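You operate a simulated robot arm through the tools that you are given. There is no shell and no other tool. Be economical: measure what you need, move in short steps, check, and stop when the job is done.

You run a simulated two-armed robot. Do the job below in one go: nothing can be reset, and whatever is moved stays where it is left.

## Task
Pick up the green rim cone with one hand, pass it to the other hand and put it on the lower board of the blue bench. Set down upright: green rim cone.

Only the result counts: the job must be done as asked and must still hold three seconds after the hand-in. Knocking over, shifting, dropping, spilling or breaking anything else fails it.

## Robot
Two 7-joint arms with two-finger parallel grippers on one trunk, on a base that drives. Base frame: it is fixed to the floor where the robot stands at the start and does not move with it; the origin is under the middle of the robot, x ahead of it, y to its left, z up. Readings come in m, degrees, newtons and seconds.
The left shoulder is at the start at [0.06, 0.143, 0.926], the right one opposite. With the tool pointing down near the work surface each hand reaches from about 0.32 to 0.74 m from the robot's upright axis, wherever it stands, measured 20 degrees to its own side. Places, roughly: lower board of the blue bench [1.3, 2.6, 0.2]. Payload 1.57 kg a hand.
The TCP of each hand is the grasp point between the finger pads, 0.03 m short of the fingertips. In the tool frame z runs along the fingers and y along their closing line. The gripper opens to 0.11 m. The fingers are 0.024 m wide and 0.012 m thick; the gripper's body (0.048 by 0.112 m) begins 0.078 m behind the TCP.
Orientation is told as [roll, pitch, yaw] about the base's x, y, z axes, in that order, counted from this pose: with the fingers straight down and closing along the base's y, the tool's x points along the base's -x, its y along +y and its z along -z.

## Interface
- The arms move only by the tool arm_command. It takes "left_steps", "right_steps" or both (then of equal length, played together; a hand with none holds still); each is a list of rows, each a list of 6 numbers: the shift along the tool's x, y, z in m, then the turn, a rotation vector about the tool's x, y, z in degrees. In form: [[tx, ty, tz, rx, ry, rz], ...]. A call has 1 to 20 rows; each row shifts and turns the commanded pose from where the row before left it, along the tool's axes as they then stand. "left_claw" and "right_claw" are, for a hand that has rows, the closure in counts, from 0 (fully open) to 255 (shut), set as the call begins (left out, the last holds). Rows are played at 5 a second. More than 0.05 m and 8.6 degrees between two rows, or a gripper value outside its range, and nothing of the call is played. A pose out of reach is approached as far as the arm can. The call stops where the force on the tool passes 40 N (or 10 N more than at its start, if that is more) or the arm is blocked; 0.2 s more then pass. Each finger travels about 0.045 m/s and halts on what it meets, pressing with about 41 N; the grip force reading is that of the motor and also rises with nothing between the fingers. The clock runs only during rows and for 0.2 s after the last one: add rows that do not move to give the fingers time. The reply holds the time, the measured pose of the TCP, the force on the tool along the base axes, the opening and the grip force, in the units named above and with some noise, with the torque about the TCP (base axes, N m) and any sound that the robot's microphone picked up.
- Cameras (640 x 400 px; columns grow to the right, rows downward): "scene" is now at [0.0507, 0.0058, 1.5381]; the picture's right is [0.06, -1.00, 0.00], its down [-0.71, -0.04, -0.70] and it looks along [0.70, 0.04, -0.71] (base axes); focal length 267 px, centre (320, 200). "left" rides on the left gripper at [0.07, -0.016, -0.141] in its tool frame; the picture's right is [0.23, 0.97, 0.00], its down [-0.85, 0.20, -0.48] and it looks along [-0.47, 0.11, 0.88] (tool axes); focal length 222 px, centre (320, 200). "right" rides on the right gripper at [0.07, 0.016, -0.141] in its tool frame; the picture's right is [-0.23, 0.97, 0.00], its down [-0.86, -0.20, -0.48] and it looks along [-0.47, -0.11, 0.88] (tool axes); focal length 222 px, centre (320, 200).
- capture(camera): a new picture of that camera. No time passes.
- lift_body(by): slides the trunk up (or, below 0, down) by that many m; the arms and the scene camera ride with it, the base frame stays. It gives what a move gives, with no picture.
- roll_base(legs): drives the robot by 1 to 6 legs, each [ahead, left, turn to the left] in m, m and degrees, along the robot's own axes; the way and the turn of a leg run together, so that a leg with both is an arc; at most 1.5 m and 180 degrees a leg. The arms and the cameras ride along, it lands a little off, and it stops where it bumps. It gives what a move gives.
- head_to(pan, tilt): turns the head with the scene camera to pan (to the left, within 86 degrees either way) and tilt (down, from -29 to 69), counted from straight ahead of the robot. It gives what a move gives.
- locate(camera, pixels): for up to 12 pixels [column, row] of the newest picture of that camera ("zoom" is the newest enlarged one), the place [x, y, z] in the base frame of the surface seen there, good to about 0.002 m. No time passes.
- zoom(camera, box): a new picture of the part [left, top, right, bottom] of that camera's present view, enlarged. No time passes.
- close_job(): hands the job in; it is judged then, once.

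Work in short steps. Measure before you move; look again where a grasp or a placing could have gone wrong, and mend it. You have 80 turns and 70 pictures in all, those below and enlarged ones among them. Open the grippers and draw the arms clear of the work before you hand the job in, unless the task says otherwise; then end with one line.

The tools are called after "Emit:" by a JSON object that holds its "op" and its "data". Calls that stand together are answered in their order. arm_command: Moves the arms, as the interface text tells. Its arguments: {"type":"object","properties":{"left_steps":{"type":"array","items":{"type":"array","items":{"type":"number"}}},"left_claw":{"type":"number"},"right_steps":{"type":"array","items":{"type":"array","items":{"type":"number"}}},"right_claw":{"type":"number"}},"required":[]} The other tools are called the same way: lift_body (by) slides the trunk up or down; roll_base (legs) drives the base; head_to (pan, tilt) turns the head that bears the scene camera; capture (camera) takes a picture; locate (camera, pixels) gives the place of the surface under pixels of a picture; zoom (camera, box) takes an enlarged picture of a part of a camera's view; close_job () hands the job in.

At the start:

```text
t: 0.0
left_tcp_pos: [0.5106, 0.2221, 1.026]
left_tcp_rot: [0.0, 0.0, 0.0]
left_force: [0.1, -0.1, -0.3]
left_ft_torque: [0.0, 0.02, 0.01]
left_width: 0.1102
left_gripper_force: 0.0
right_tcp_pos: [0.4532, -0.2526, 1.0141]
right_tcp_rot: [0.0, -0.1, 0.0]
right_force: [-0.2, 0.7, 1.4]
right_ft_torque: [0.02, 0.01, -0.03]
right_width: 0.1099
right_gripper_force: 0.0
trunk travel left (down, up): [-0.525, 0.065]
robot x, y, heading: [0.0003, -0.0001, -0.0]
head pan, tilt: [3.2, 45.6]
```

scene: 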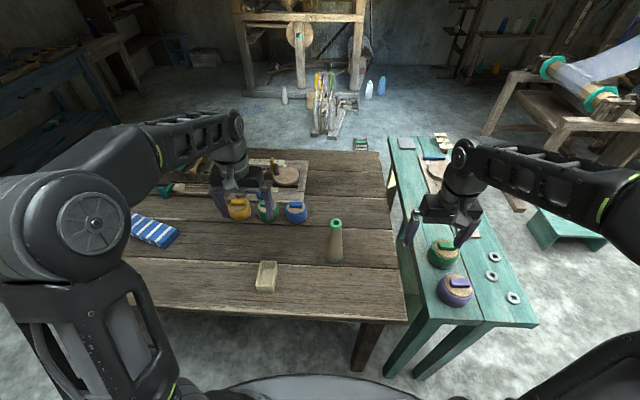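
right: 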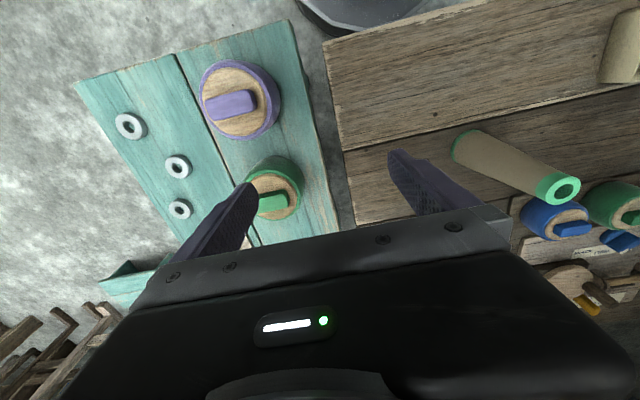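
left: 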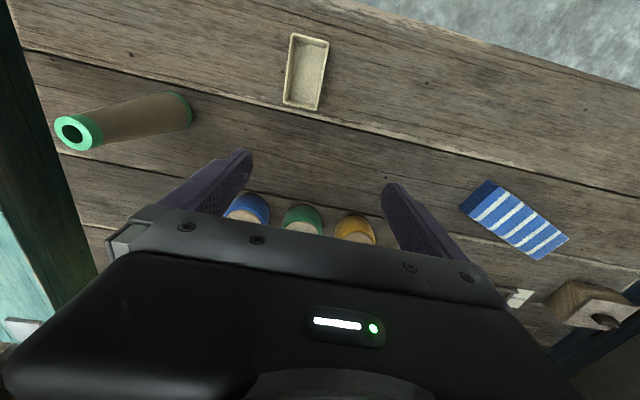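

The green-rimmed cone stands at about scene (335,240). I zoom in on it and measure it, and look toward the bench on the left.

Emit:
{"op": "zoom", "data": {"camera": "scene", "box": [220, 180, 420, 305]}}

Emit:
{"op": "locate", "data": {"camera": "scene", "pixels": [[336, 219], [336, 228], [335, 240], [334, 252], [334, 260], [328, 258], [341, 258], [331, 222], [341, 222], [360, 255], [295, 210], [265, 275]]}}

Emit:
{"op": "head_to", "data": {"pan": 63, "tilt": 25}}

Emit:
{"op": "capture", "data": {"camera": "scene"}}

```text
3.20 times, centred on (320, 242) of scene
```

zoom: 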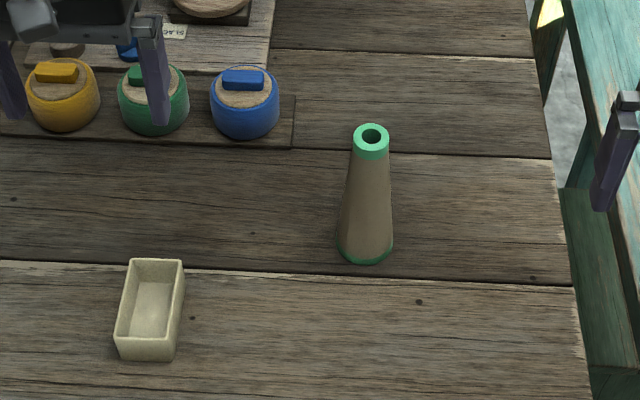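

```text
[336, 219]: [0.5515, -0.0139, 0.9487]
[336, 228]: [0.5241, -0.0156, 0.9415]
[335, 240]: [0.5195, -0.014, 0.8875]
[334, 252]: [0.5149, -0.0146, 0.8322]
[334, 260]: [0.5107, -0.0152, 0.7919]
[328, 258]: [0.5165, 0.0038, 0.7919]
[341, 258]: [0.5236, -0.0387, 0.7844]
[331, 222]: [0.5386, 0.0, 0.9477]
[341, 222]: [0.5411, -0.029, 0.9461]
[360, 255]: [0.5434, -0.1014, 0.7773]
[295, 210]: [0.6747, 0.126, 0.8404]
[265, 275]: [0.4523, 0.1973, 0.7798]
```

```text
t: 1.3
left_tcp_pos: [0.5112, 0.2226, 1.0254]
left_tcp_rot: [-0.1, 0.0, -0.1]
left_force: [1.1, 1.0, 0.4]
left_ft_torque: [-0.01, 0.01, -0.01]
left_width: 0.1102
left_gripper_force: 0.0
right_tcp_pos: [0.4527, -0.2537, 1.0137]
right_tcp_rot: [0.0, -0.1, 0.0]
right_force: [-0.4, 0.8, 0.4]
right_ft_torque: [0.01, 0.03, 0.01]
right_width: 0.1098
right_gripper_force: 0.0
trunk travel left (down, up): [-0.525, 0.065]
robot x, y, heading: [-0.0004, -0.0012, -0.1]
head pan, tilt: [63.0, 25.0]
```

```text
65 pictures are left
```

scene: 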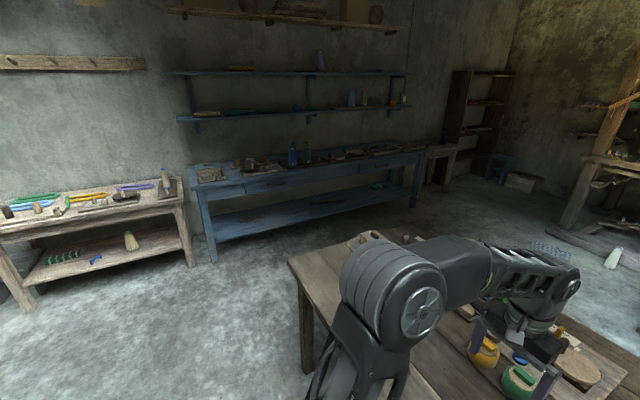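

The blue bench is seen at columns 190–425, with its lower board at rows 185–240. I zoom in and locate points on it.

Emit:
{"op": "zoom", "data": {"camera": "scene", "box": [180, 120, 440, 282]}}

Emit:
{"op": "locate", "data": {"camera": "scene", "pixels": [[220, 238], [300, 218], [400, 196], [300, 212], [260, 220], [350, 203], [215, 190], [300, 182], [415, 160], [215, 258], [290, 180], [260, 260]]}}

```text
2.46 times, centred on (310, 201) of scene
```

zoom: 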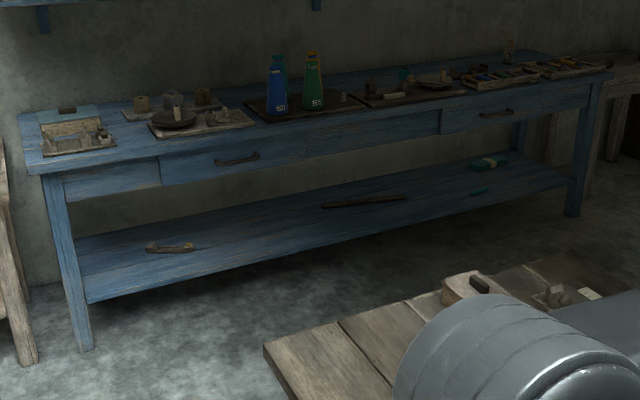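

```text
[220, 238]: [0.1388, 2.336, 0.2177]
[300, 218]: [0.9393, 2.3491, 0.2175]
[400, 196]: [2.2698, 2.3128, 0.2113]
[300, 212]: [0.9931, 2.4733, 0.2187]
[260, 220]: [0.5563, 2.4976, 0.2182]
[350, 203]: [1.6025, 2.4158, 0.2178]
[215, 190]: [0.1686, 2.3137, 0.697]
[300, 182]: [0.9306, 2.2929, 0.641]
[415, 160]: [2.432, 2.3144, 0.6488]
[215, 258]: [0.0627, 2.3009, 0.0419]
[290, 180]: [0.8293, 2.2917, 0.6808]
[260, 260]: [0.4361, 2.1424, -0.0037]
```

The lower board is flat at z≈0.218, its front at y≈2.31, with a free stretch around x 0.7–1.2. I measure the table's left edge for the drive later, and move the open right hand above the cone (axis ≈ [0.539, -0.0145]).

Emit:
{"op": "locate", "data": {"camera": "scene", "pixels": [[290, 262], [305, 258], [352, 237], [365, 235], [190, 262], [180, 200], [25, 300], [300, 370]]}}

Emit:
{"op": "head_to", "data": {"pan": 0, "tilt": 45}}

Emit:
{"op": "arm_command", "data": {"right_steps": [[-0.0145, 0.0399, -0.003, 0, 0, 0], [-0.0145, 0.0399, -0.003, 0, 0, 0], [-0.0145, 0.0399, -0.003, 0, 0, 0], [-0.0145, 0.0399, -0.003, 0, 0, 0], [-0.0145, 0.0399, -0.003, 0, 0, 0], [-0.0145, 0.0399, -0.003, 0, 0, 0], [0, 0, 0, 0, 0, 0]], "right_claw": 0}}

Emit:
{"op": "capture", "data": {"camera": "scene"}}

Emit:
{"op": "capture", "data": {"camera": "right"}}

```text
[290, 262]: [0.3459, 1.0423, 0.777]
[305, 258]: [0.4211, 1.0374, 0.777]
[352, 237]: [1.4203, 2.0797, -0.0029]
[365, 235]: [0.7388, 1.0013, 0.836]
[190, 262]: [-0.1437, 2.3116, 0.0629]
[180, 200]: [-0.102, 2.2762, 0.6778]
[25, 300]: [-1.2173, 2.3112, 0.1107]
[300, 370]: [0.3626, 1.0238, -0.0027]
```

```text
t: 2.6
left_tcp_pos: [0.5101, 0.2244, 1.0261]
left_tcp_rot: [0.0, 0.0, 0.1]
left_force: [0.6, 0.6, 0.1]
left_ft_torque: [0.01, -0.03, 0.01]
left_width: 0.11
left_gripper_force: 0.0
right_tcp_pos: [0.4525, -0.2514, 1.0137]
right_tcp_rot: [0.0, 0.0, 0.0]
right_force: [0.5, -0.8, 0.1]
right_ft_torque: [0.02, 0.03, 0.03]
right_width: 0.1099
right_gripper_force: 0.1
trunk travel left (down, up): [-0.525, 0.065]
robot x, y, heading: [-0.0001, 0.0014, -0.0]
head pan, tilt: [0.0, 45.0]
```

```text
t: 4.2
left_tcp_pos: [0.5101, 0.2219, 1.0272]
left_tcp_rot: [0.0, 0.0, 0.0]
left_force: [0.2, -0.4, -0.5]
left_ft_torque: [-0.01, -0.02, 0.0]
left_width: 0.1099
left_gripper_force: 0.0
right_tcp_pos: [0.54, -0.013, 1.031]
right_tcp_rot: [0.0, -0.2, -0.1]
right_force: [0.6, -0.1, -0.5]
right_ft_torque: [-0.02, -0.01, 0.0]
right_width: 0.1099
right_gripper_force: 0.1
trunk travel left (down, up): [-0.525, 0.065]
robot x, y, heading: [-0.0041, 0.0026, -0.1]
head pan, tilt: [0.0, 45.0]
```

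```text
63 pictures are left
```

scene: 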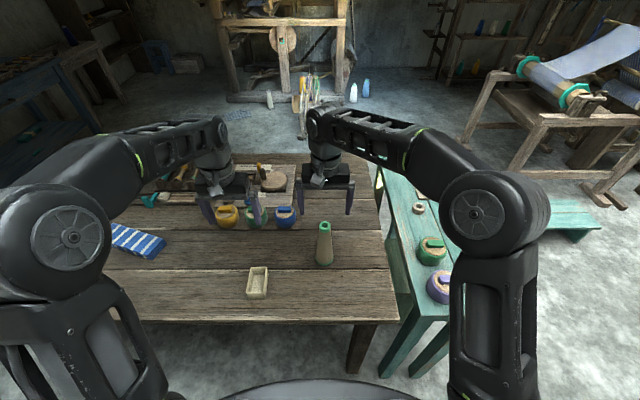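

```text
62 pictures are left
```

right: 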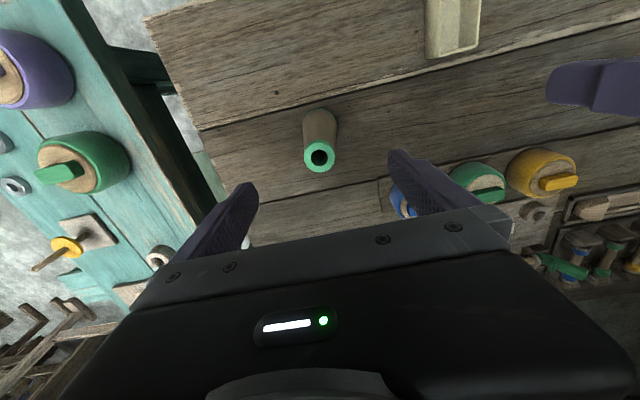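

The cone's rim is at (319,155) in the right view, between the fingers. I check its axis with locate before going down.

Emit:
{"op": "locate", "data": {"camera": "right", "pixels": [[306, 157], [333, 157], [319, 144], [319, 169], [310, 148], [328, 166]]}}

Emit:
{"op": "locate", "data": {"camera": "scene", "pixels": [[319, 225], [330, 225], [324, 262]]}}

```text
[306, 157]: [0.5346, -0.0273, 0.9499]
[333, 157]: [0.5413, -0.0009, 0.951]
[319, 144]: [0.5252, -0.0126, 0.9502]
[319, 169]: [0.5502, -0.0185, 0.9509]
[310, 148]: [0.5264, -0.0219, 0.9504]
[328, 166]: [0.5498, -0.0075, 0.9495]
```

```text
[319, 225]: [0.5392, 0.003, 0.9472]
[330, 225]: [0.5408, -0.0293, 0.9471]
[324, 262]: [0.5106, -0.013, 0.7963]
```

The axis is at (0.538, -0.0145) and the top at z=0.950. I go down to TCP z≈0.933 and close on the top end.

Emit:
{"op": "arm_command", "data": {"right_steps": [[0.002, -0.0015, 0.02, 0, 0, 0], [0, 0, 0.02, 0, 0, 0], [0, 0, 0.02, 0, 0, 0], [0, 0, 0.02, 0, 0, 0], [0, 0, 0.018, 0, 0, 0], [0, 0, 0, 0, 0, 0]], "right_claw": 0}}

Emit:
{"op": "arm_command", "data": {"right_steps": [[0, 0, 0, 0, 0, 0], [0, 0, 0, 0, 0, 0], [0, 0, 0, 0, 0, 0], [0, 0, 0, 0, 0, 0], [0, 0, 0, 0, 0, 0], [0, 0, 0, 0, 0, 0], [0, 0, 0, 0, 0, 0], [0, 0, 0, 0, 0, 0]], "right_claw": 255}}

Emit:
{"op": "capture", "data": {"camera": "right"}}

```text
t: 5.6
left_tcp_pos: [0.5108, 0.2233, 1.026]
left_tcp_rot: [0.0, 0.0, -0.1]
left_force: [0.4, 0.5, 0.0]
left_ft_torque: [-0.01, 0.0, -0.01]
left_width: 0.1099
left_gripper_force: 0.0
right_tcp_pos: [0.5374, -0.0142, 0.9336]
right_tcp_rot: [-0.1, -0.2, 0.1]
right_force: [0.2, 0.3, 0.2]
right_ft_torque: [0.0, 0.02, 0.02]
right_width: 0.1099
right_gripper_force: 0.0
trunk travel left (down, up): [-0.525, 0.065]
robot x, y, heading: [0.0023, -0.0006, -0.4]
head pan, tilt: [0.0, 45.0]
```

```text
t: 7.4
left_tcp_pos: [0.5108, 0.2217, 1.0278]
left_tcp_rot: [0.0, 0.0, -0.1]
left_force: [-0.7, 0.8, 0.3]
left_ft_torque: [0.02, 0.0, 0.0]
left_width: 0.11
left_gripper_force: 0.1
right_tcp_pos: [0.5364, -0.0144, 0.9343]
right_tcp_rot: [0.0, -0.1, 0.1]
right_force: [0.3, 0.5, -0.5]
right_ft_torque: [0.01, 0.01, 0.0]
right_width: 0.0371
right_gripper_force: 41.4
trunk travel left (down, up): [-0.525, 0.065]
robot x, y, heading: [0.0019, -0.0013, -0.1]
head pan, tilt: [0.0, 45.0]
```

```text
61 pictures are left
```

right: 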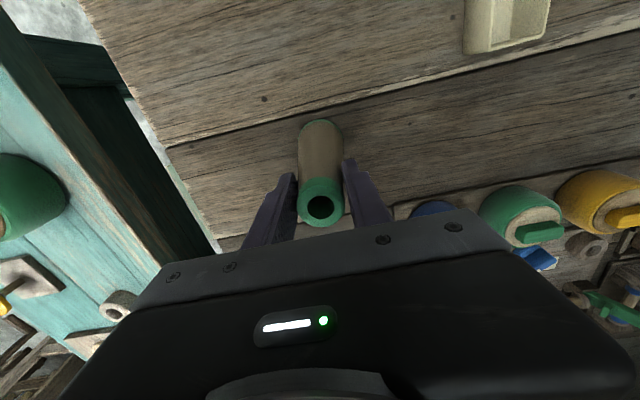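

The cone is held (width 0.037, 41 N). I lift it straight up 0.17 m and look.

Emit:
{"op": "arm_command", "data": {"right_steps": [[0, 0, -0.015, 0, 0, 0], [0, 0, -0.025, 0, 0, 0], [0, 0, -0.03, 0, 0, 0], [0, 0, -0.03, 0, 0, 0], [0, 0, -0.03, 0, 0, 0], [0, 0, -0.03, 0, 0, 0], [0, 0, -0.01, 0, 0, 0], [0, 0, 0, 0, 0, 0]]}}

Emit:
{"op": "capture", "data": {"camera": "scene"}}

```text
t: 9.2
left_tcp_pos: [0.5104, 0.2219, 1.0258]
left_tcp_rot: [0.0, 0.0, 0.0]
left_force: [0.4, 0.0, 0.8]
left_ft_torque: [0.03, 0.02, -0.01]
left_width: 0.1101
left_gripper_force: 0.0
right_tcp_pos: [0.5353, -0.016, 1.0647]
right_tcp_rot: [-0.3, 0.7, 0.1]
right_force: [-0.2, 0.5, 0.3]
right_ft_torque: [-0.01, -0.02, 0.02]
right_width: 0.0373
right_gripper_force: 40.8
right hand out of reach, approached as far as the arm can: row 6, 7
trunk travel left (down, up): [-0.525, 0.065]
robot x, y, heading: [-0.0039, -0.001, -0.1]
head pan, tilt: [0.0, 45.0]
```

```text
60 pictures are left
```

scene: 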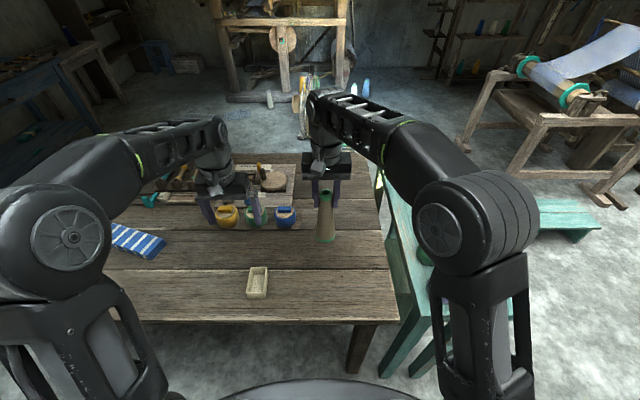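

The cone hangs upright from the right hand, with its base at about z=0.91. Now I turn the left hand in place: yaw -70°, then pitch up so that the fingers point toward the cone, 25° below horizontal.

Emit:
{"op": "arm_command", "data": {"left_steps": [[0, 0, 0, 0, 0, 7.78], [0, 0, 0, 0, 0, 7.78], [0, 0, 0, 0, 0, 7.78], [0, 0, 0, 0, 0, 7.78], [0, 0, 0, 0, 0, 7.78], [0, 0, 0, 0, 0, 7.78], [0, 0, 0, 0, 0, 7.78], [0, 0, 0, 0, 0, 7.78], [0, 0, 0, 0, 0, 7.78], [0, 0, 0, 0, -8.125, 0], [0, 0, 0, 0, -8.125, 0], [0, 0, 0, 0, -8.125, 0], [0, 0, 0, 0, -8.125, 0], [0, 0, 0, 0, -8.125, 0], [0, 0, 0, 0, -8.125, 0], [0, 0, 0, 0, -8.125, 0], [0, 0, 0, 0, -8.125, 0], [0, 0, 0, 0, 0, 0]], "left_claw": 0}}

Emit:
{"op": "capture", "data": {"camera": "scene"}}

Emit:
{"op": "capture", "data": {"camera": "left"}}

```text
t: 13.0
left_tcp_pos: [0.5105, 0.2234, 1.0272]
left_tcp_rot: [0.3, -65.1, -70.2]
left_force: [0.3, -0.1, 0.2]
left_ft_torque: [-0.02, -0.01, 0.03]
left_width: 0.1101
left_gripper_force: 0.1
right_tcp_pos: [0.5354, -0.0152, 1.0649]
right_tcp_rot: [-0.3, 0.7, -0.1]
right_force: [-0.4, -0.3, 0.0]
right_ft_torque: [-0.01, -0.04, 0.02]
right_width: 0.0373
right_gripper_force: 41.0
trunk travel left (down, up): [-0.525, 0.065]
robot x, y, heading: [-0.0006, 0.0021, 0.1]
head pan, tilt: [0.0, 45.0]
```

```text
59 pictures are left
```

scene: 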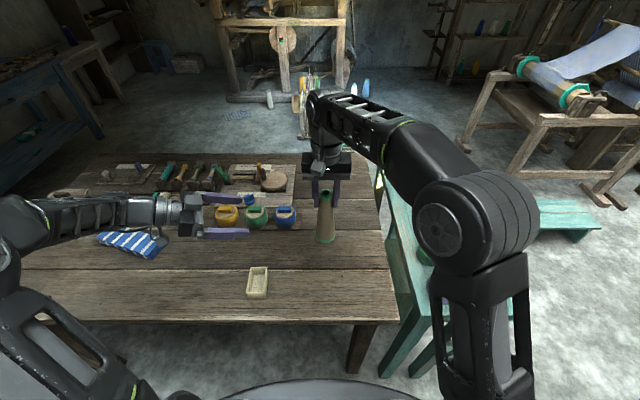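

```text
58 pictures are left
```

left: 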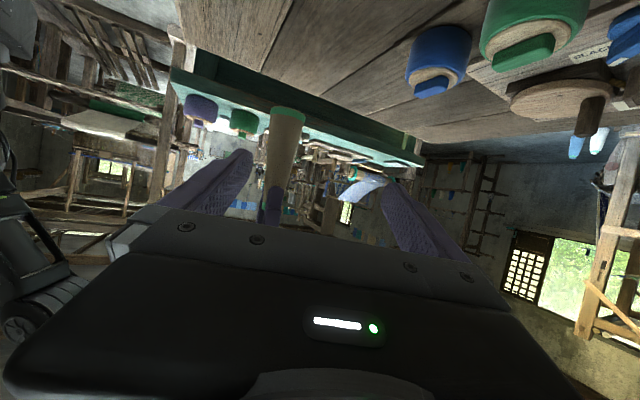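

The left hand points as planned. I line it up with the cone axis at grip height z≈0.99 and advance part way, keeping a gap of about 0.15 m.

Emit:
{"op": "arm_command", "data": {"left_steps": [[-0.0217, -0.0195, 0, 0, 0, 0], [-0.0217, -0.0195, 0, 0, 0, 0], [-0.0216, -0.0195, 0, 0, 0, 0], [0, 0, 0.035, 0, 0, 0], [0, 0, 0.035, 0, 0, 0], [0, 0, 0, 0, 0, 0]]}}

Emit:
{"op": "capture", "data": {"camera": "left"}}

Emit:
{"op": "zoom", "data": {"camera": "scene", "box": [220, 120, 420, 245]}}

```text
t: 14.4
left_tcp_pos: [0.4858, 0.1194, 1.054]
left_tcp_rot: [0.0, -65.0, -70.0]
left_force: [0.1, 0.0, -0.5]
left_ft_torque: [-0.01, 0.0, 0.0]
left_width: 0.1101
left_gripper_force: 0.0
right_tcp_pos: [0.5356, -0.0143, 1.0636]
right_tcp_rot: [-0.3, 0.7, 0.0]
right_force: [0.9, -0.5, -0.3]
right_ft_torque: [0.02, 0.0, -0.02]
right_width: 0.0369
right_gripper_force: 40.9
trunk travel left (down, up): [-0.525, 0.065]
robot x, y, heading: [0.0013, 0.0004, -0.2]
head pan, tilt: [0.0, 45.0]
```

```text
57 pictures are left
```

left: 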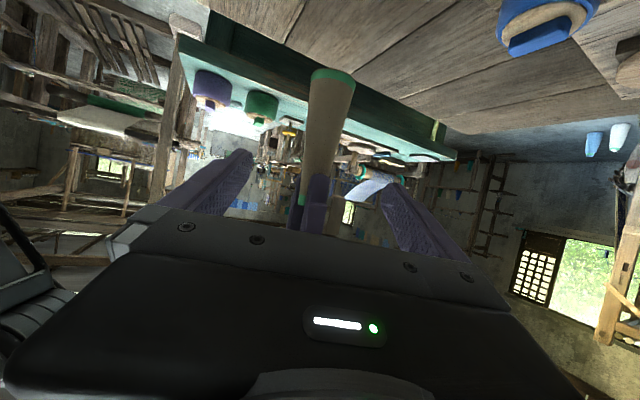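

```text
3.20 times, centred on (320, 182) of scene
```

zoom: 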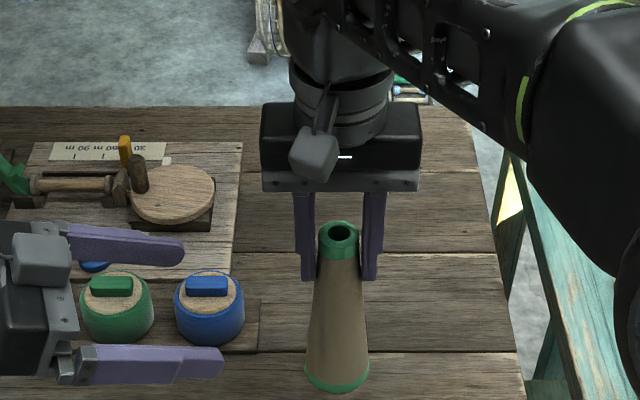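

The cone lies in the middle between the left fingers and below the right fingertips. The remaining offset is 0.157 m along the tool's z with no sideways error, so I advance.

Emit:
{"op": "arm_command", "data": {"left_steps": [[-0.001, 0, 0.03, 0, 0, 0], [-0.001, 0, 0.03, 0, 0, 0], [0, 0, 0.03, 0, 0, 0], [0, 0, 0.03, 0, 0, 0], [0, 0, 0.02, 0, 0, 0], [0, 0, 0.015, 0, 0, 0], [0, 0, 0, 0, 0, 0]]}}

Emit:
{"op": "zoom", "data": {"camera": "scene", "box": [220, 120, 420, 245]}}

Emit:
{"op": "capture", "data": {"camera": "left"}}

```text
t: 16.0
left_tcp_pos: [0.5336, -0.0158, 0.9928]
left_tcp_rot: [0.0, -65.0, -69.9]
left_force: [1.0, 0.0, 0.2]
left_ft_torque: [-0.01, 0.03, -0.03]
left_width: 0.1099
left_gripper_force: 0.0
right_tcp_pos: [0.5354, -0.0133, 1.0639]
right_tcp_rot: [-0.3, 0.6, -0.1]
right_force: [-0.3, 0.8, -0.5]
right_ft_torque: [-0.01, 0.01, 0.0]
right_width: 0.0369
right_gripper_force: 41.1
trunk travel left (down, up): [-0.525, 0.065]
robot x, y, heading: [-0.0011, -0.0037, -0.2]
head pan, tilt: [0.0, 45.0]
```

```text
3.20 times, centred on (320, 182) of scene
```

zoom: 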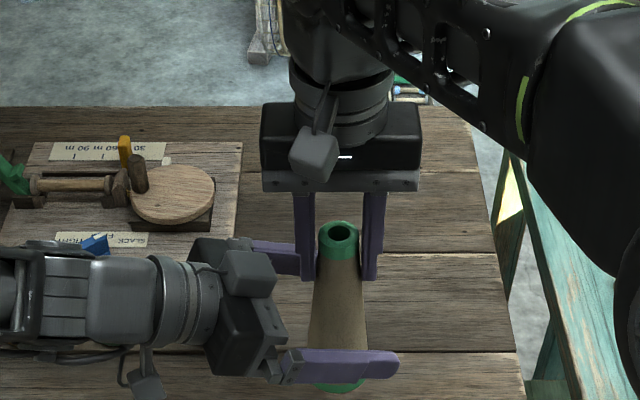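

```text
54 pictures are left
```

left: 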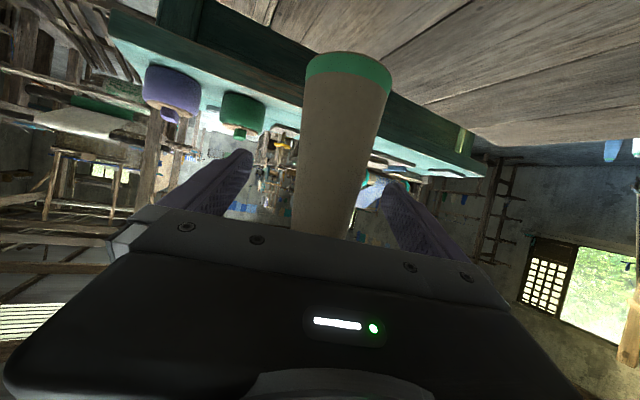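

The fingers straddle the cone, clear of the right fingers. I close the left hand.

Emit:
{"op": "arm_command", "data": {"left_steps": [[0, 0, 0, 0, 0, 0], [0, 0, 0, 0, 0, 0], [0, 0, 0, 0, 0, 0], [0, 0, 0, 0, 0, 0], [0, 0, 0, 0, 0, 0], [0, 0, 0, 0, 0, 0], [0, 0, 0, 0, 0, 0]], "left_claw": 255}}

Emit:
{"op": "zoom", "data": {"camera": "scene", "box": [220, 120, 420, 245]}}

```text
t: 17.6
left_tcp_pos: [0.5339, -0.0149, 0.9917]
left_tcp_rot: [0.0, -64.8, -69.9]
left_force: [23.0, 2.3, -5.8]
left_ft_torque: [-0.08, 0.45, 0.01]
left_width: 0.0471
left_gripper_force: 41.7
right_tcp_pos: [0.5352, -0.0165, 1.0637]
right_tcp_rot: [-0.4, 0.9, 0.1]
right_force: [-23.2, -1.9, 5.9]
right_ft_torque: [-0.11, 1.2, 0.01]
right_width: 0.037
right_gripper_force: 40.8
trunk travel left (down, up): [-0.525, 0.065]
robot x, y, heading: [0.0001, -0.0008, 0.0]
head pan, tilt: [0.0, 45.0]
```

```text
3.20 times, centred on (320, 182) of scene
```

zoom: 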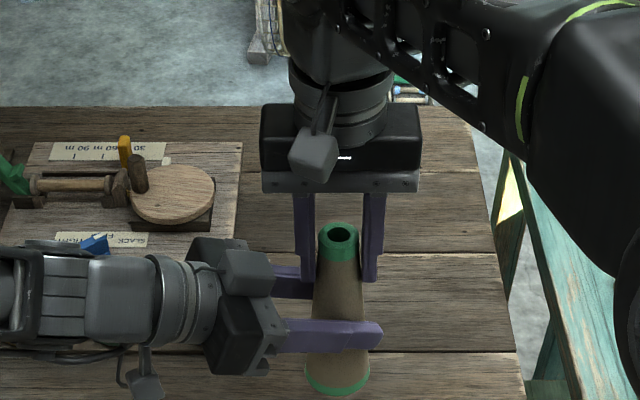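

Both hands hold it, with a 23 N side load in x. I ease the left hand 1.5 mm along +x to relax this, then open the right hand.

Emit:
{"op": "arm_command", "data": {"left_steps": [[0, 0.0015, 0.0, 0, 0, 0], [0, 0, 0, 0, 0, 0]]}}

Emit:
{"op": "arm_command", "data": {"right_steps": [[0, 0, 0, 0, 0, 0], [0, 0, 0, 0, 0, 0], [0, 0, 0, 0, 0, 0], [0, 0, 0, 0, 0, 0], [0, 0, 0, 0, 0, 0]], "right_claw": 0}}

Emit:
{"op": "zoom", "data": {"camera": "scene", "box": [220, 120, 420, 245]}}

```text
t: 18.2
left_tcp_pos: [0.5362, -0.0158, 0.9931]
left_tcp_rot: [0.2, -65.0, -70.1]
left_force: [19.1, 2.8, -3.3]
left_ft_torque: [-0.07, 0.24, -0.02]
left_width: 0.0467
left_gripper_force: 41.2
right_tcp_pos: [0.5358, -0.0145, 1.0646]
right_tcp_rot: [-0.5, 0.9, 0.0]
right_force: [-19.3, -2.3, 3.1]
right_ft_torque: [-0.11, 1.13, 0.02]
right_width: 0.0369
right_gripper_force: 41.2
trunk travel left (down, up): [-0.525, 0.065]
robot x, y, heading: [-0.0013, 0.0011, 0.0]
head pan, tilt: [0.0, 45.0]
```

```text
t: 19.4
left_tcp_pos: [0.535, -0.0142, 0.9921]
left_tcp_rot: [0.0, -64.9, -69.9]
left_force: [-8.4, 18.0, -0.1]
left_ft_torque: [-1.35, -0.58, 0.29]
left_width: 0.0468
left_gripper_force: 40.8
right_tcp_pos: [0.5369, -0.0175, 1.0633]
right_tcp_rot: [-0.6, 0.6, -0.2]
right_force: [7.9, -16.9, -0.1]
right_ft_torque: [0.06, 0.01, -0.31]
right_width: 0.0946
right_gripper_force: 0.0
trunk travel left (down, up): [-0.525, 0.065]
robot x, y, heading: [0.0018, 0.0005, -0.3]
head pan, tilt: [0.0, 45.0]
```

```text
3.20 times, centred on (320, 182) of scene
```

zoom: 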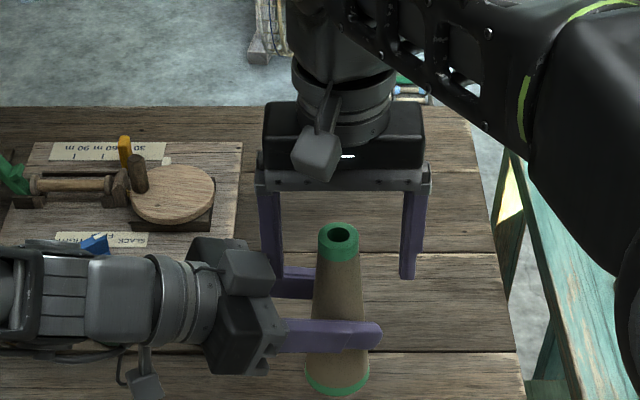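

The cone is held by the left hand alone, but the right hand's opened +y finger presses on the left gripper's body (17 N). I shift the right hand 12 mm to -y, then lower the left hand with the cone below the right fingertips.

Emit:
{"op": "arm_command", "data": {"right_steps": [[0, -0.006, 0, 0, 0, 0], [0, -0.006, 0, 0, 0, 0], [0, 0, 0, 0, 0, 0]]}}

Emit:
{"op": "zoom", "data": {"camera": "scene", "box": [220, 120, 420, 245]}}

```text
t: 20.2
left_tcp_pos: [0.5353, -0.0154, 0.9926]
left_tcp_rot: [0.1, -64.9, -70.0]
left_force: [-0.7, 3.2, 2.6]
left_ft_torque: [-0.07, -0.01, 0.01]
left_width: 0.0466
left_gripper_force: 40.7
right_tcp_pos: [0.536, -0.0256, 1.0746]
right_tcp_rot: [0.1, 0.1, 0.1]
right_force: [0.2, -3.0, -3.0]
right_ft_torque: [-0.28, -0.03, 0.03]
right_width: 0.1069
right_gripper_force: 0.0
trunk travel left (down, up): [-0.525, 0.065]
robot x, y, heading: [0.0013, -0.0003, 0.0]
head pan, tilt: [0.0, 45.0]
```

```text
3.20 times, centred on (320, 182) of scene
```

zoom: 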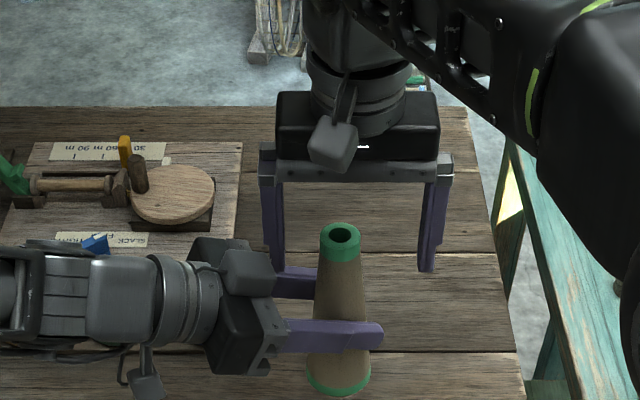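

Only 3 N remain. I move the right hand 8 mm further to -y, lower the left with the cone by 0.06 m, then retract the right to its own side.

Emit:
{"op": "arm_command", "data": {"right_steps": [[0, -0.004, 0, 0, 0, 0], [0, -0.004, 0, 0, 0, 0], [0, 0, 0, 0, 0, 0]]}}

Emit:
{"op": "arm_command", "data": {"left_steps": [[0.0181, 0, 0.0085, 0, 0, 0], [0.0181, 0, 0.0085, 0, 0, 0], [0.0181, 0, 0.0085, 0, 0, 0], [0, 0, 0, 0, 0, 0]]}}

Emit:
{"op": "capture", "data": {"camera": "scene"}}

Emit:
{"op": "capture", "data": {"camera": "left"}}

```text
t: 21.0
left_tcp_pos: [0.534, -0.0158, 0.9919]
left_tcp_rot: [-0.1, -65.0, -69.9]
left_force: [-0.1, 0.0, -1.0]
left_ft_torque: [-0.01, 0.01, 0.0]
left_width: 0.0468
left_gripper_force: 41.4
right_tcp_pos: [0.5363, -0.0342, 1.0743]
right_tcp_rot: [0.0, -0.1, 0.0]
right_force: [0.2, 0.5, 0.2]
right_ft_torque: [0.03, -0.01, -0.02]
right_width: 0.1101
right_gripper_force: 0.1
trunk travel left (down, up): [-0.525, 0.065]
robot x, y, heading: [0.0003, -0.0004, -0.1]
head pan, tilt: [0.0, 45.0]
```

```text
t: 22.0
left_tcp_pos: [0.5359, -0.0154, 0.9316]
left_tcp_rot: [0.1, -65.0, -70.1]
left_force: [-0.3, -0.6, -1.0]
left_ft_torque: [-0.01, -0.02, 0.02]
left_width: 0.047
left_gripper_force: 40.5
right_tcp_pos: [0.536, -0.0353, 1.0745]
right_tcp_rot: [0.0, 0.0, 0.0]
right_force: [0.1, 0.7, 0.3]
right_ft_torque: [0.01, -0.02, 0.02]
right_width: 0.11
right_gripper_force: 0.1
trunk travel left (down, up): [-0.525, 0.065]
robot x, y, heading: [0.0015, -0.0029, -0.1]
head pan, tilt: [0.0, 45.0]
```

```text
50 pictures are left
```

scene: 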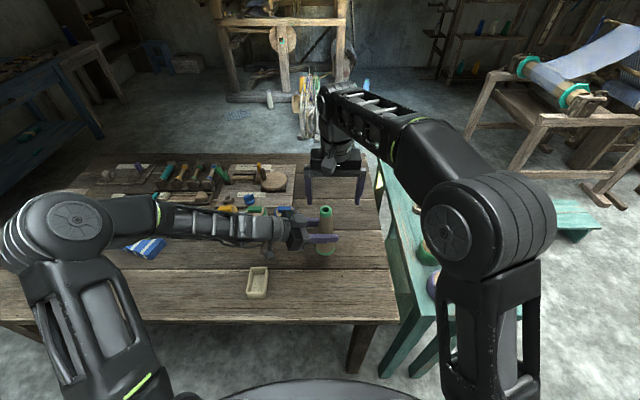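

```text
49 pictures are left
```

left: 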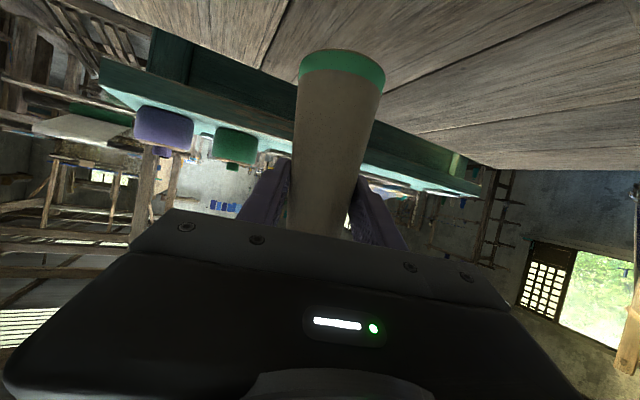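

The handover has worked: the left hand alone holds the upright cone and no force remains. I draw the right hand away to its side (fingertips at 1.044, cone top at about 1.023).

Emit:
{"op": "arm_command", "data": {"right_steps": [[0, -0.04, 0, 0, 0, 0], [0, -0.04, 0, 0, 0, 0], [0.01, -0.04, 0, 0, 0, 0], [0.03, -0.035, 0, 0, 0, 0], [0.03, -0.035, 0, 0, 0, 0], [0.03, -0.035, 0, 0, 0, 0], [0.03, -0.03, 0, 0, 0, 0], [0.03, -0.03, 0, 0, 0, 0], [0, 0, 0, 0, 0, 0]]}}

Emit:
{"op": "arm_command", "data": {"left_steps": [[-0.0093, 0.0183, -0.0275, 0, 0, 0], [-0.0093, 0.0183, -0.0275, 0, 0, 0], [-0.0093, 0.0183, -0.0275, 0, 0, 0], [-0.0093, 0.0183, -0.0275, 0, 0, 0], [-0.0093, 0.0183, -0.0275, 0, 0, 0], [0, 0, 0, -6.349, 0, -2.961], [0, 0, 0, -6.349, 0, -2.961], [0, 0, 0, -6.349, 0, -2.961], [0, 0, 0, -6.349, 0, -2.961], [0, 0, 0, -6.349, 0, -2.961], [0, 0, 0, -6.349, 0, -2.961], [0, 0, 0, -6.349, 0, -2.961], [0, 0, 0, -6.349, 0, -2.961], [0, 0, 0, 0, 0, 0]]}}

Emit:
{"op": "capture", "data": {"camera": "scene"}}

```text
t: 24.0
left_tcp_pos: [0.5365, -0.0142, 0.9325]
left_tcp_rot: [0.0, -65.0, -70.0]
left_force: [0.2, 0.0, 0.0]
left_ft_torque: [-0.01, 0.04, -0.02]
left_width: 0.0467
left_gripper_force: 40.3
right_tcp_pos: [0.3761, -0.3198, 1.0762]
right_tcp_rot: [0.0, 0.0, -0.1]
right_force: [-1.5, 0.0, -0.2]
right_ft_torque: [0.01, 0.02, 0.02]
right_width: 0.11
right_gripper_force: 0.0
trunk travel left (down, up): [-0.525, 0.065]
robot x, y, heading: [-0.0039, 0.0014, 0.1]
head pan, tilt: [0.0, 45.0]
```

```text
t: 27.0
left_tcp_pos: [0.584, 0.1109, 1.0215]
left_tcp_rot: [-1.4, -63.7, -16.5]
left_force: [-0.7, 0.2, -0.9]
left_ft_torque: [-0.03, 0.01, 0.0]
left_width: 0.0471
left_gripper_force: 40.9
left hand out of reach, approached as far as the arm can: row 12
right_tcp_pos: [0.3767, -0.3206, 1.0764]
right_tcp_rot: [0.0, -0.1, -0.1]
right_force: [0.1, -0.2, 0.8]
right_ft_torque: [0.01, 0.03, 0.0]
right_width: 0.1101
right_gripper_force: 0.1
trunk travel left (down, up): [-0.525, 0.065]
robot x, y, heading: [-0.0015, 0.0011, -0.0]
head pan, tilt: [0.0, 45.0]
```

```text
48 pictures are left
```

scene: 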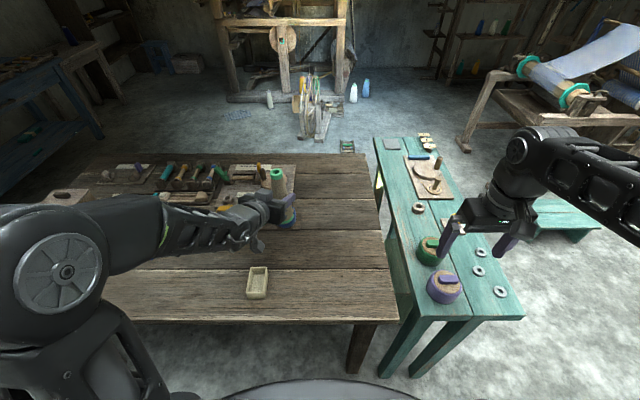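

The left hand now points forward at yaw ≈-16°, near a joint limit. I back it off by 8° and look left and right-back along the intended drive path.

Emit:
{"op": "arm_command", "data": {"left_steps": [[0, 0, 0, 3.628, 0, 1.692], [0, 0, 0, 3.628, 0, 1.692], [0, 0, 0, 0, 0, 0]]}}

Emit:
{"op": "head_to", "data": {"pan": 86, "tilt": 35}}

Emit:
{"op": "capture", "data": {"camera": "scene"}}

Emit:
{"op": "head_to", "data": {"pan": 55, "tilt": 30}}

Emit:
{"op": "capture", "data": {"camera": "scene"}}

```text
t: 27.8
left_tcp_pos: [0.5852, 0.1099, 1.0208]
left_tcp_rot: [-1.9, -64.0, -24.2]
left_force: [-0.1, -0.9, -0.6]
left_ft_torque: [0.0, 0.0, 0.02]
left_width: 0.0466
left_gripper_force: 41.0
right_tcp_pos: [0.3762, -0.3216, 1.0752]
right_tcp_rot: [0.0, -0.1, 0.0]
right_force: [0.2, 0.6, 0.1]
right_ft_torque: [-0.02, -0.02, 0.0]
right_width: 0.1098
right_gripper_force: 0.1
trunk travel left (down, up): [-0.525, 0.065]
robot x, y, heading: [-0.0006, 0.0015, 0.0]
head pan, tilt: [0.0, 45.0]
```

```text
t: 29.4
left_tcp_pos: [0.5835, 0.111, 1.0207]
left_tcp_rot: [-1.9, -63.9, -24.2]
left_force: [-0.1, -0.3, -0.6]
left_ft_torque: [0.01, -0.02, -0.01]
left_width: 0.047
left_gripper_force: 41.1
right_tcp_pos: [0.3768, -0.3192, 1.0753]
right_tcp_rot: [-0.1, -0.1, -0.1]
right_force: [-0.6, 0.1, 0.0]
right_ft_torque: [-0.01, 0.01, 0.0]
right_width: 0.1101
right_gripper_force: 0.0
trunk travel left (down, up): [-0.525, 0.065]
robot x, y, heading: [0.0011, -0.002, 0.1]
head pan, tilt: [85.9, 35.0]
```

```text
47 pictures are left
```

scene: 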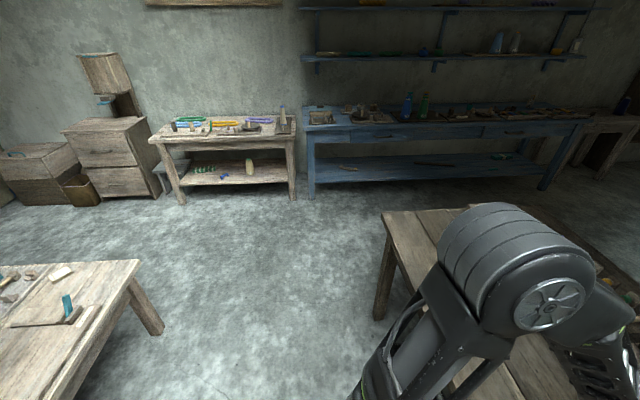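

```text
t: 30.4
left_tcp_pos: [0.584, 0.1113, 1.0223]
left_tcp_rot: [-1.9, -63.9, -24.2]
left_force: [-1.1, -0.1, -0.3]
left_ft_torque: [-0.01, -0.01, 0.0]
left_width: 0.0466
left_gripper_force: 41.6
right_tcp_pos: [0.3771, -0.3195, 1.0753]
right_tcp_rot: [0.0, -0.1, 0.0]
right_force: [0.0, -0.1, 0.8]
right_ft_torque: [0.01, -0.01, -0.02]
right_width: 0.1099
right_gripper_force: 0.1
trunk travel left (down, up): [-0.525, 0.065]
robot x, y, heading: [-0.0041, -0.0015, 0.0]
head pan, tilt: [55.0, 30.0]
```

```text
46 pictures are left
```

scene: 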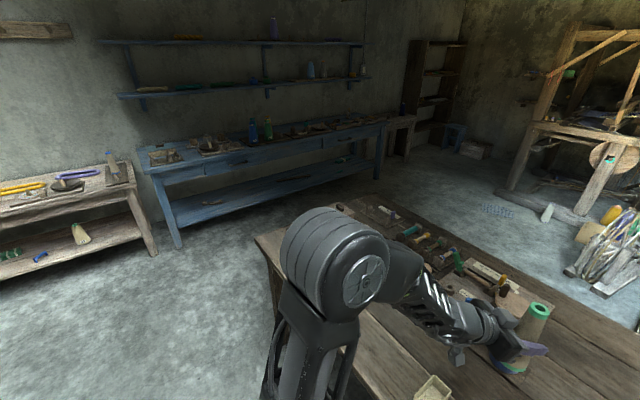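

The floor to the left is clear (a second table stands behind, its corner near x≈-0.65, y≈0.75, so there is little room to back up). I raise the trunk 0.06 m for clearance above the tools, then turn 90° left in place.

Emit:
{"op": "lift_body", "data": {"by": 0.06}}

Emit:
{"op": "roll_base", "data": {"legs": [[-0.08, 0, 0], [0, 0, 90]]}}

Emit:
{"op": "head_to", "data": {"pan": 0, "tilt": 35}}

Emit:
{"op": "capture", "data": {"camera": "scene"}}

```text
t: 31.4
left_tcp_pos: [0.5855, 0.1111, 1.0802]
left_tcp_rot: [-1.9, -64.0, -24.2]
left_force: [-0.1, 0.4, -1.0]
left_ft_torque: [0.0, 0.02, -0.02]
left_width: 0.047
left_gripper_force: 41.0
right_tcp_pos: [0.3768, -0.3199, 1.1356]
right_tcp_rot: [0.0, -0.2, 0.0]
right_force: [0.0, -0.2, -0.1]
right_ft_torque: [-0.01, -0.01, 0.01]
right_width: 0.11
right_gripper_force: 0.0
trunk travel left (down, up): [-0.585, 0.005]
robot x, y, heading: [0.0014, 0.0018, 0.1]
head pan, tilt: [55.0, 30.0]
```

```text
t: 36.3
left_tcp_pos: [-0.1911, 0.5838, 1.0812]
left_tcp_rot: [-1.9, -64.0, 65.8]
left_force: [0.5, 0.3, -0.8]
left_ft_torque: [0.0, 0.01, 0.03]
left_width: 0.0467
left_gripper_force: 41.2
right_tcp_pos: [0.2391, 0.3773, 1.1364]
right_tcp_rot: [0.0, -0.1, 90.0]
right_force: [-0.4, 0.5, 0.3]
right_ft_torque: [0.01, 0.02, 0.01]
right_width: 0.1099
right_gripper_force: 0.0
trunk travel left (down, up): [-0.585, 0.005]
robot x, y, heading: [-0.0765, -0.0002, 90.0]
head pan, tilt: [55.0, 30.0]
```

```text
t: 37.5
left_tcp_pos: [-0.1917, 0.5843, 1.0803]
left_tcp_rot: [-1.9, -64.0, 65.7]
left_force: [-0.2, 0.0, -0.2]
left_ft_torque: [-0.02, 0.03, 0.0]
left_width: 0.0469
left_gripper_force: 40.9
right_tcp_pos: [0.2393, 0.3768, 1.1354]
right_tcp_rot: [-0.1, -0.1, 89.9]
right_force: [0.0, -1.0, 0.4]
right_ft_torque: [0.0, -0.04, 0.01]
right_width: 0.1101
right_gripper_force: 0.0
trunk travel left (down, up): [-0.585, 0.005]
robot x, y, heading: [-0.0764, 0.0, 89.7]
head pan, tilt: [0.0, 35.0]
```

```text
45 pictures are left
```

scene: 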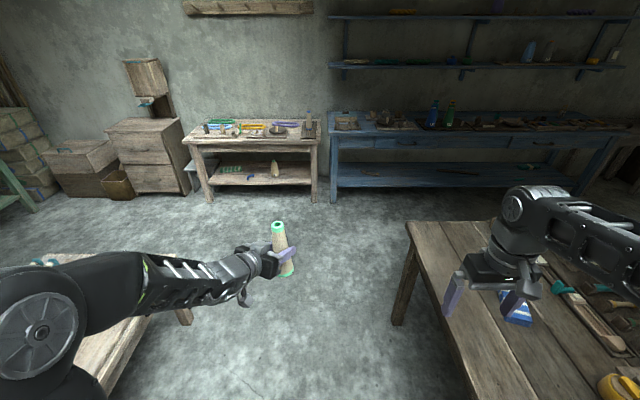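

The turn was clear and the cone is still upright. The lane ahead to y≈1.55 is free, so I drive up and then sidestep right along the bench.

Emit:
{"op": "roll_base", "data": {"legs": [[1.5, 0, 0], [0.07, 0, 0], [0, -0.98, 0]]}}

Emit:
{"op": "head_to", "data": {"pan": 0, "tilt": 55}}

Emit:
{"op": "capture", "data": {"camera": "scene"}}

```text
t: 50.2
left_tcp_pos: [0.7548, 2.176, 1.0807]
left_tcp_rot: [-1.9, -63.9, 68.4]
left_force: [0.1, 0.0, -0.7]
left_ft_torque: [0.0, 0.0, -0.04]
left_width: 0.0466
left_gripper_force: 40.7
right_tcp_pos: [1.1961, 1.9886, 1.1351]
right_tcp_rot: [0.0, 0.0, 92.5]
right_force: [0.7, -0.6, -0.4]
right_ft_torque: [-0.03, -0.01, -0.04]
right_width: 0.1102
right_gripper_force: 0.0
trunk travel left (down, up): [-0.585, 0.005]
robot x, y, heading: [0.8949, 1.5969, 92.7]
head pan, tilt: [0.0, 35.0]
```

```text
t: 51.1
left_tcp_pos: [0.7563, 2.1753, 1.081]
left_tcp_rot: [-1.9, -64.0, 68.4]
left_force: [-0.4, -0.7, -0.6]
left_ft_torque: [0.0, 0.01, -0.01]
left_width: 0.0466
left_gripper_force: 40.9
right_tcp_pos: [1.1956, 1.9895, 1.1349]
right_tcp_rot: [0.1, -0.1, 92.6]
right_force: [-0.1, -0.6, -0.9]
right_ft_torque: [-0.02, 0.01, 0.0]
right_width: 0.1099
right_gripper_force: 0.0
trunk travel left (down, up): [-0.585, 0.005]
robot x, y, heading: [0.8929, 1.5964, 92.7]
head pan, tilt: [0.0, 55.0]
```

```text
44 pictures are left
```

scene: 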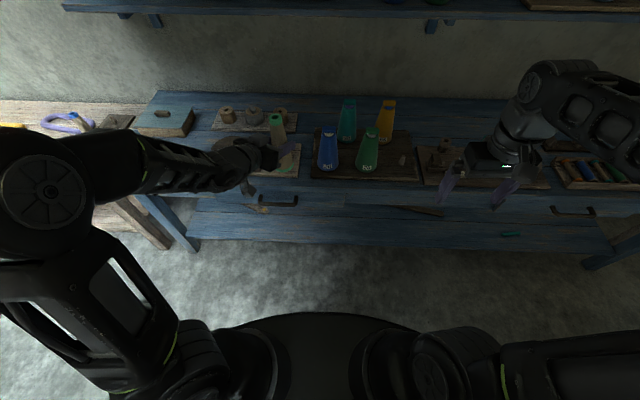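

Robot stands at (0.893,1.597), heading 92.7°. I measure the base's front edge (330,316) and points on the bench (lower board at rows 215–245, apron), with a zoom on the board.

Emit:
{"op": "locate", "data": {"camera": "scene", "pixels": [[330, 314], [330, 330], [420, 330], [240, 330], [330, 249], [330, 243], [330, 217], [330, 208], [330, 190], [280, 230], [262, 212], [400, 209]]}}

Emit:
{"op": "zoom", "data": {"camera": "scene", "box": [180, 130, 420, 280]}}

```text
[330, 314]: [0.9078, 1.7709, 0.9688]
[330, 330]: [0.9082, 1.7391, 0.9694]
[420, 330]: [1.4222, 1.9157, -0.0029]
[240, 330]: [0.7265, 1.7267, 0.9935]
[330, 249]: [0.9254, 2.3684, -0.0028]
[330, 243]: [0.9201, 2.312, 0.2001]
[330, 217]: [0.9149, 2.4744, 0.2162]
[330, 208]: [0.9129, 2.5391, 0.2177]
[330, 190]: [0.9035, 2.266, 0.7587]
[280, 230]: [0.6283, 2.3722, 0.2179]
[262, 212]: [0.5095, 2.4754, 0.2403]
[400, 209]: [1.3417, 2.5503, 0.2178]
```

```text
2.67 times, centred on (300, 205) of scene
```

zoom: 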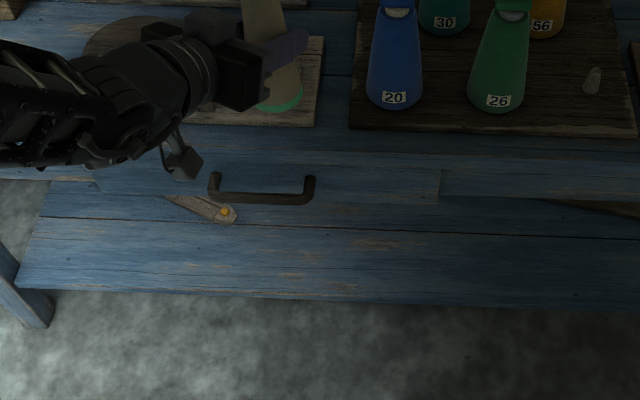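

The lower board near x≈0.8 is free (the tool is at x≈0.5, the board front at y=2.31). I back up 0.1 m, straighten the heading, lower the trunk fully and look.

Emit:
{"op": "roll_base", "data": {"legs": [[-0.1, 0, 0], [0, 0, -2.7]]}}

Emit:
{"op": "lift_body", "data": {"by": -0.3}}

Emit:
{"op": "lift_body", "data": {"by": -0.28}}

Emit:
{"op": "head_to", "data": {"pan": 0, "tilt": 40}}

Emit:
{"op": "capture", "data": {"camera": "scene"}}

```text
t: 52.6
left_tcp_pos: [0.7882, 2.0817, 1.081]
left_tcp_rot: [-1.9, -64.0, 65.7]
left_force: [0.8, 0.3, 0.2]
left_ft_torque: [0.01, 0.0, 0.04]
left_width: 0.0465
left_gripper_force: 41.2
right_tcp_pos: [1.2174, 1.873, 1.1347]
right_tcp_rot: [0.0, -0.1, 89.8]
right_force: [0.7, 0.7, -0.5]
right_ft_torque: [-0.01, -0.04, 0.02]
right_width: 0.1101
right_gripper_force: 0.1
trunk travel left (down, up): [-0.585, 0.005]
robot x, y, heading: [0.8988, 1.4951, 90.2]
head pan, tilt: [0.0, 55.0]
```

```text
t: 55.6
left_tcp_pos: [0.7874, 2.0819, 0.78]
left_tcp_rot: [-1.9, -63.9, 65.8]
left_force: [-0.2, 0.8, -0.3]
left_ft_torque: [0.01, 0.01, 0.0]
left_width: 0.0464
left_gripper_force: 41.2
right_tcp_pos: [1.2172, 1.873, 0.8346]
right_tcp_rot: [0.0, -0.2, 90.0]
right_force: [0.3, 0.1, -0.1]
right_ft_torque: [0.0, 0.01, 0.01]
right_width: 0.1101
right_gripper_force: 0.1
trunk travel left (down, up): [-0.285, 0.305]
robot x, y, heading: [0.8995, 1.4947, 90.1]
head pan, tilt: [0.0, 55.0]
```

```text
t: 58.5
left_tcp_pos: [0.7869, 2.0817, 0.5014]
left_tcp_rot: [-1.8, -63.9, 65.7]
left_force: [-0.1, -0.2, 0.2]
left_ft_torque: [-0.01, -0.03, -0.06]
left_width: 0.0465
left_gripper_force: 40.9
right_tcp_pos: [1.2172, 1.8737, 0.556]
right_tcp_rot: [0.0, -0.1, 89.9]
right_force: [-0.2, -1.1, -0.5]
right_ft_torque: [-0.02, -0.03, -0.01]
right_width: 0.11
right_gripper_force: 0.0
trunk travel left (down, up): [-0.005, 0.585]
robot x, y, heading: [0.8944, 1.4995, 90.2]
head pan, tilt: [0.0, 55.0]
```

```text
t: 59.2
left_tcp_pos: [0.7865, 2.0816, 0.5005]
left_tcp_rot: [-1.9, -63.9, 65.7]
left_force: [0.2, 0.2, -0.5]
left_ft_torque: [0.04, -0.01, -0.01]
left_width: 0.0465
left_gripper_force: 41.0
right_tcp_pos: [1.2187, 1.8726, 0.5552]
right_tcp_rot: [0.0, -0.2, 90.0]
right_force: [-0.3, 0.1, -0.7]
right_ft_torque: [-0.01, -0.01, -0.01]
right_width: 0.11
right_gripper_force: 0.1
trunk travel left (down, up): [-0.005, 0.585]
robot x, y, heading: [0.9005, 1.4964, 89.9]
head pan, tilt: [0.0, 40.0]
```

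```text
42 pictures are left
```

scene: 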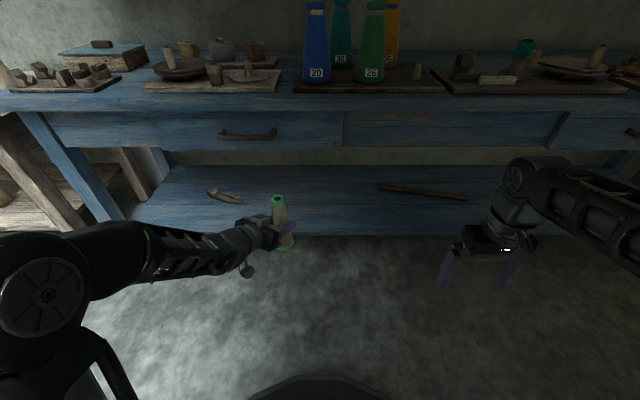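

Trunk is down, the cone is in front of the gap at z≈0.5 and the board behind it is free. I lower the left hand 0.12 m and look at the cone closely.

Emit:
{"op": "arm_command", "data": {"left_steps": [[0.0181, 0, 0.0085, 0, 0, 0], [0.0181, 0, 0.0085, 0, 0, 0], [0.0181, 0, 0.0085, 0, 0, 0], [0.0181, 0, 0.0085, 0, 0, 0], [0.0181, 0, 0.0085, 0, 0, 0], [0.0181, 0, 0.0085, 0, 0, 0], [0, 0, 0, 0, 0, 0]]}}

Emit:
{"op": "zoom", "data": {"camera": "scene", "box": [200, 180, 360, 280]}}

```text
t: 60.8
left_tcp_pos: [0.7872, 2.0793, 0.3807]
left_tcp_rot: [-1.9, -63.8, 65.7]
left_force: [-0.9, -0.1, -0.3]
left_ft_torque: [-0.02, 0.0, 0.01]
left_width: 0.0467
left_gripper_force: 40.6
right_tcp_pos: [1.2176, 1.8733, 0.5559]
right_tcp_rot: [0.0, -0.1, 89.9]
right_force: [1.0, 0.6, -0.7]
right_ft_torque: [-0.01, 0.01, -0.01]
right_width: 0.1098
right_gripper_force: 0.1
trunk travel left (down, up): [-0.005, 0.585]
robot x, y, heading: [0.8991, 1.4975, 90.1]
head pan, tilt: [0.0, 40.0]
```

```text
4.00 times, centred on (280, 230) of scene
```

zoom: 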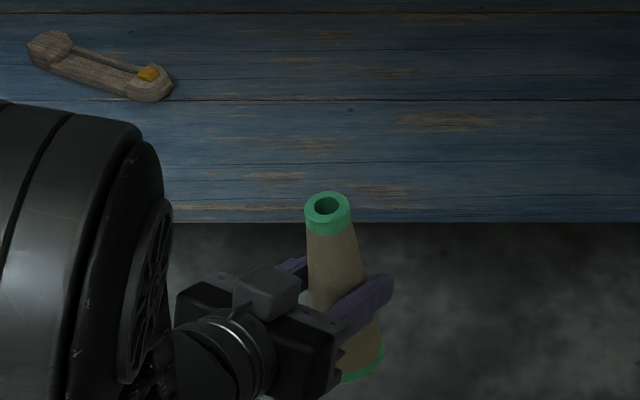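

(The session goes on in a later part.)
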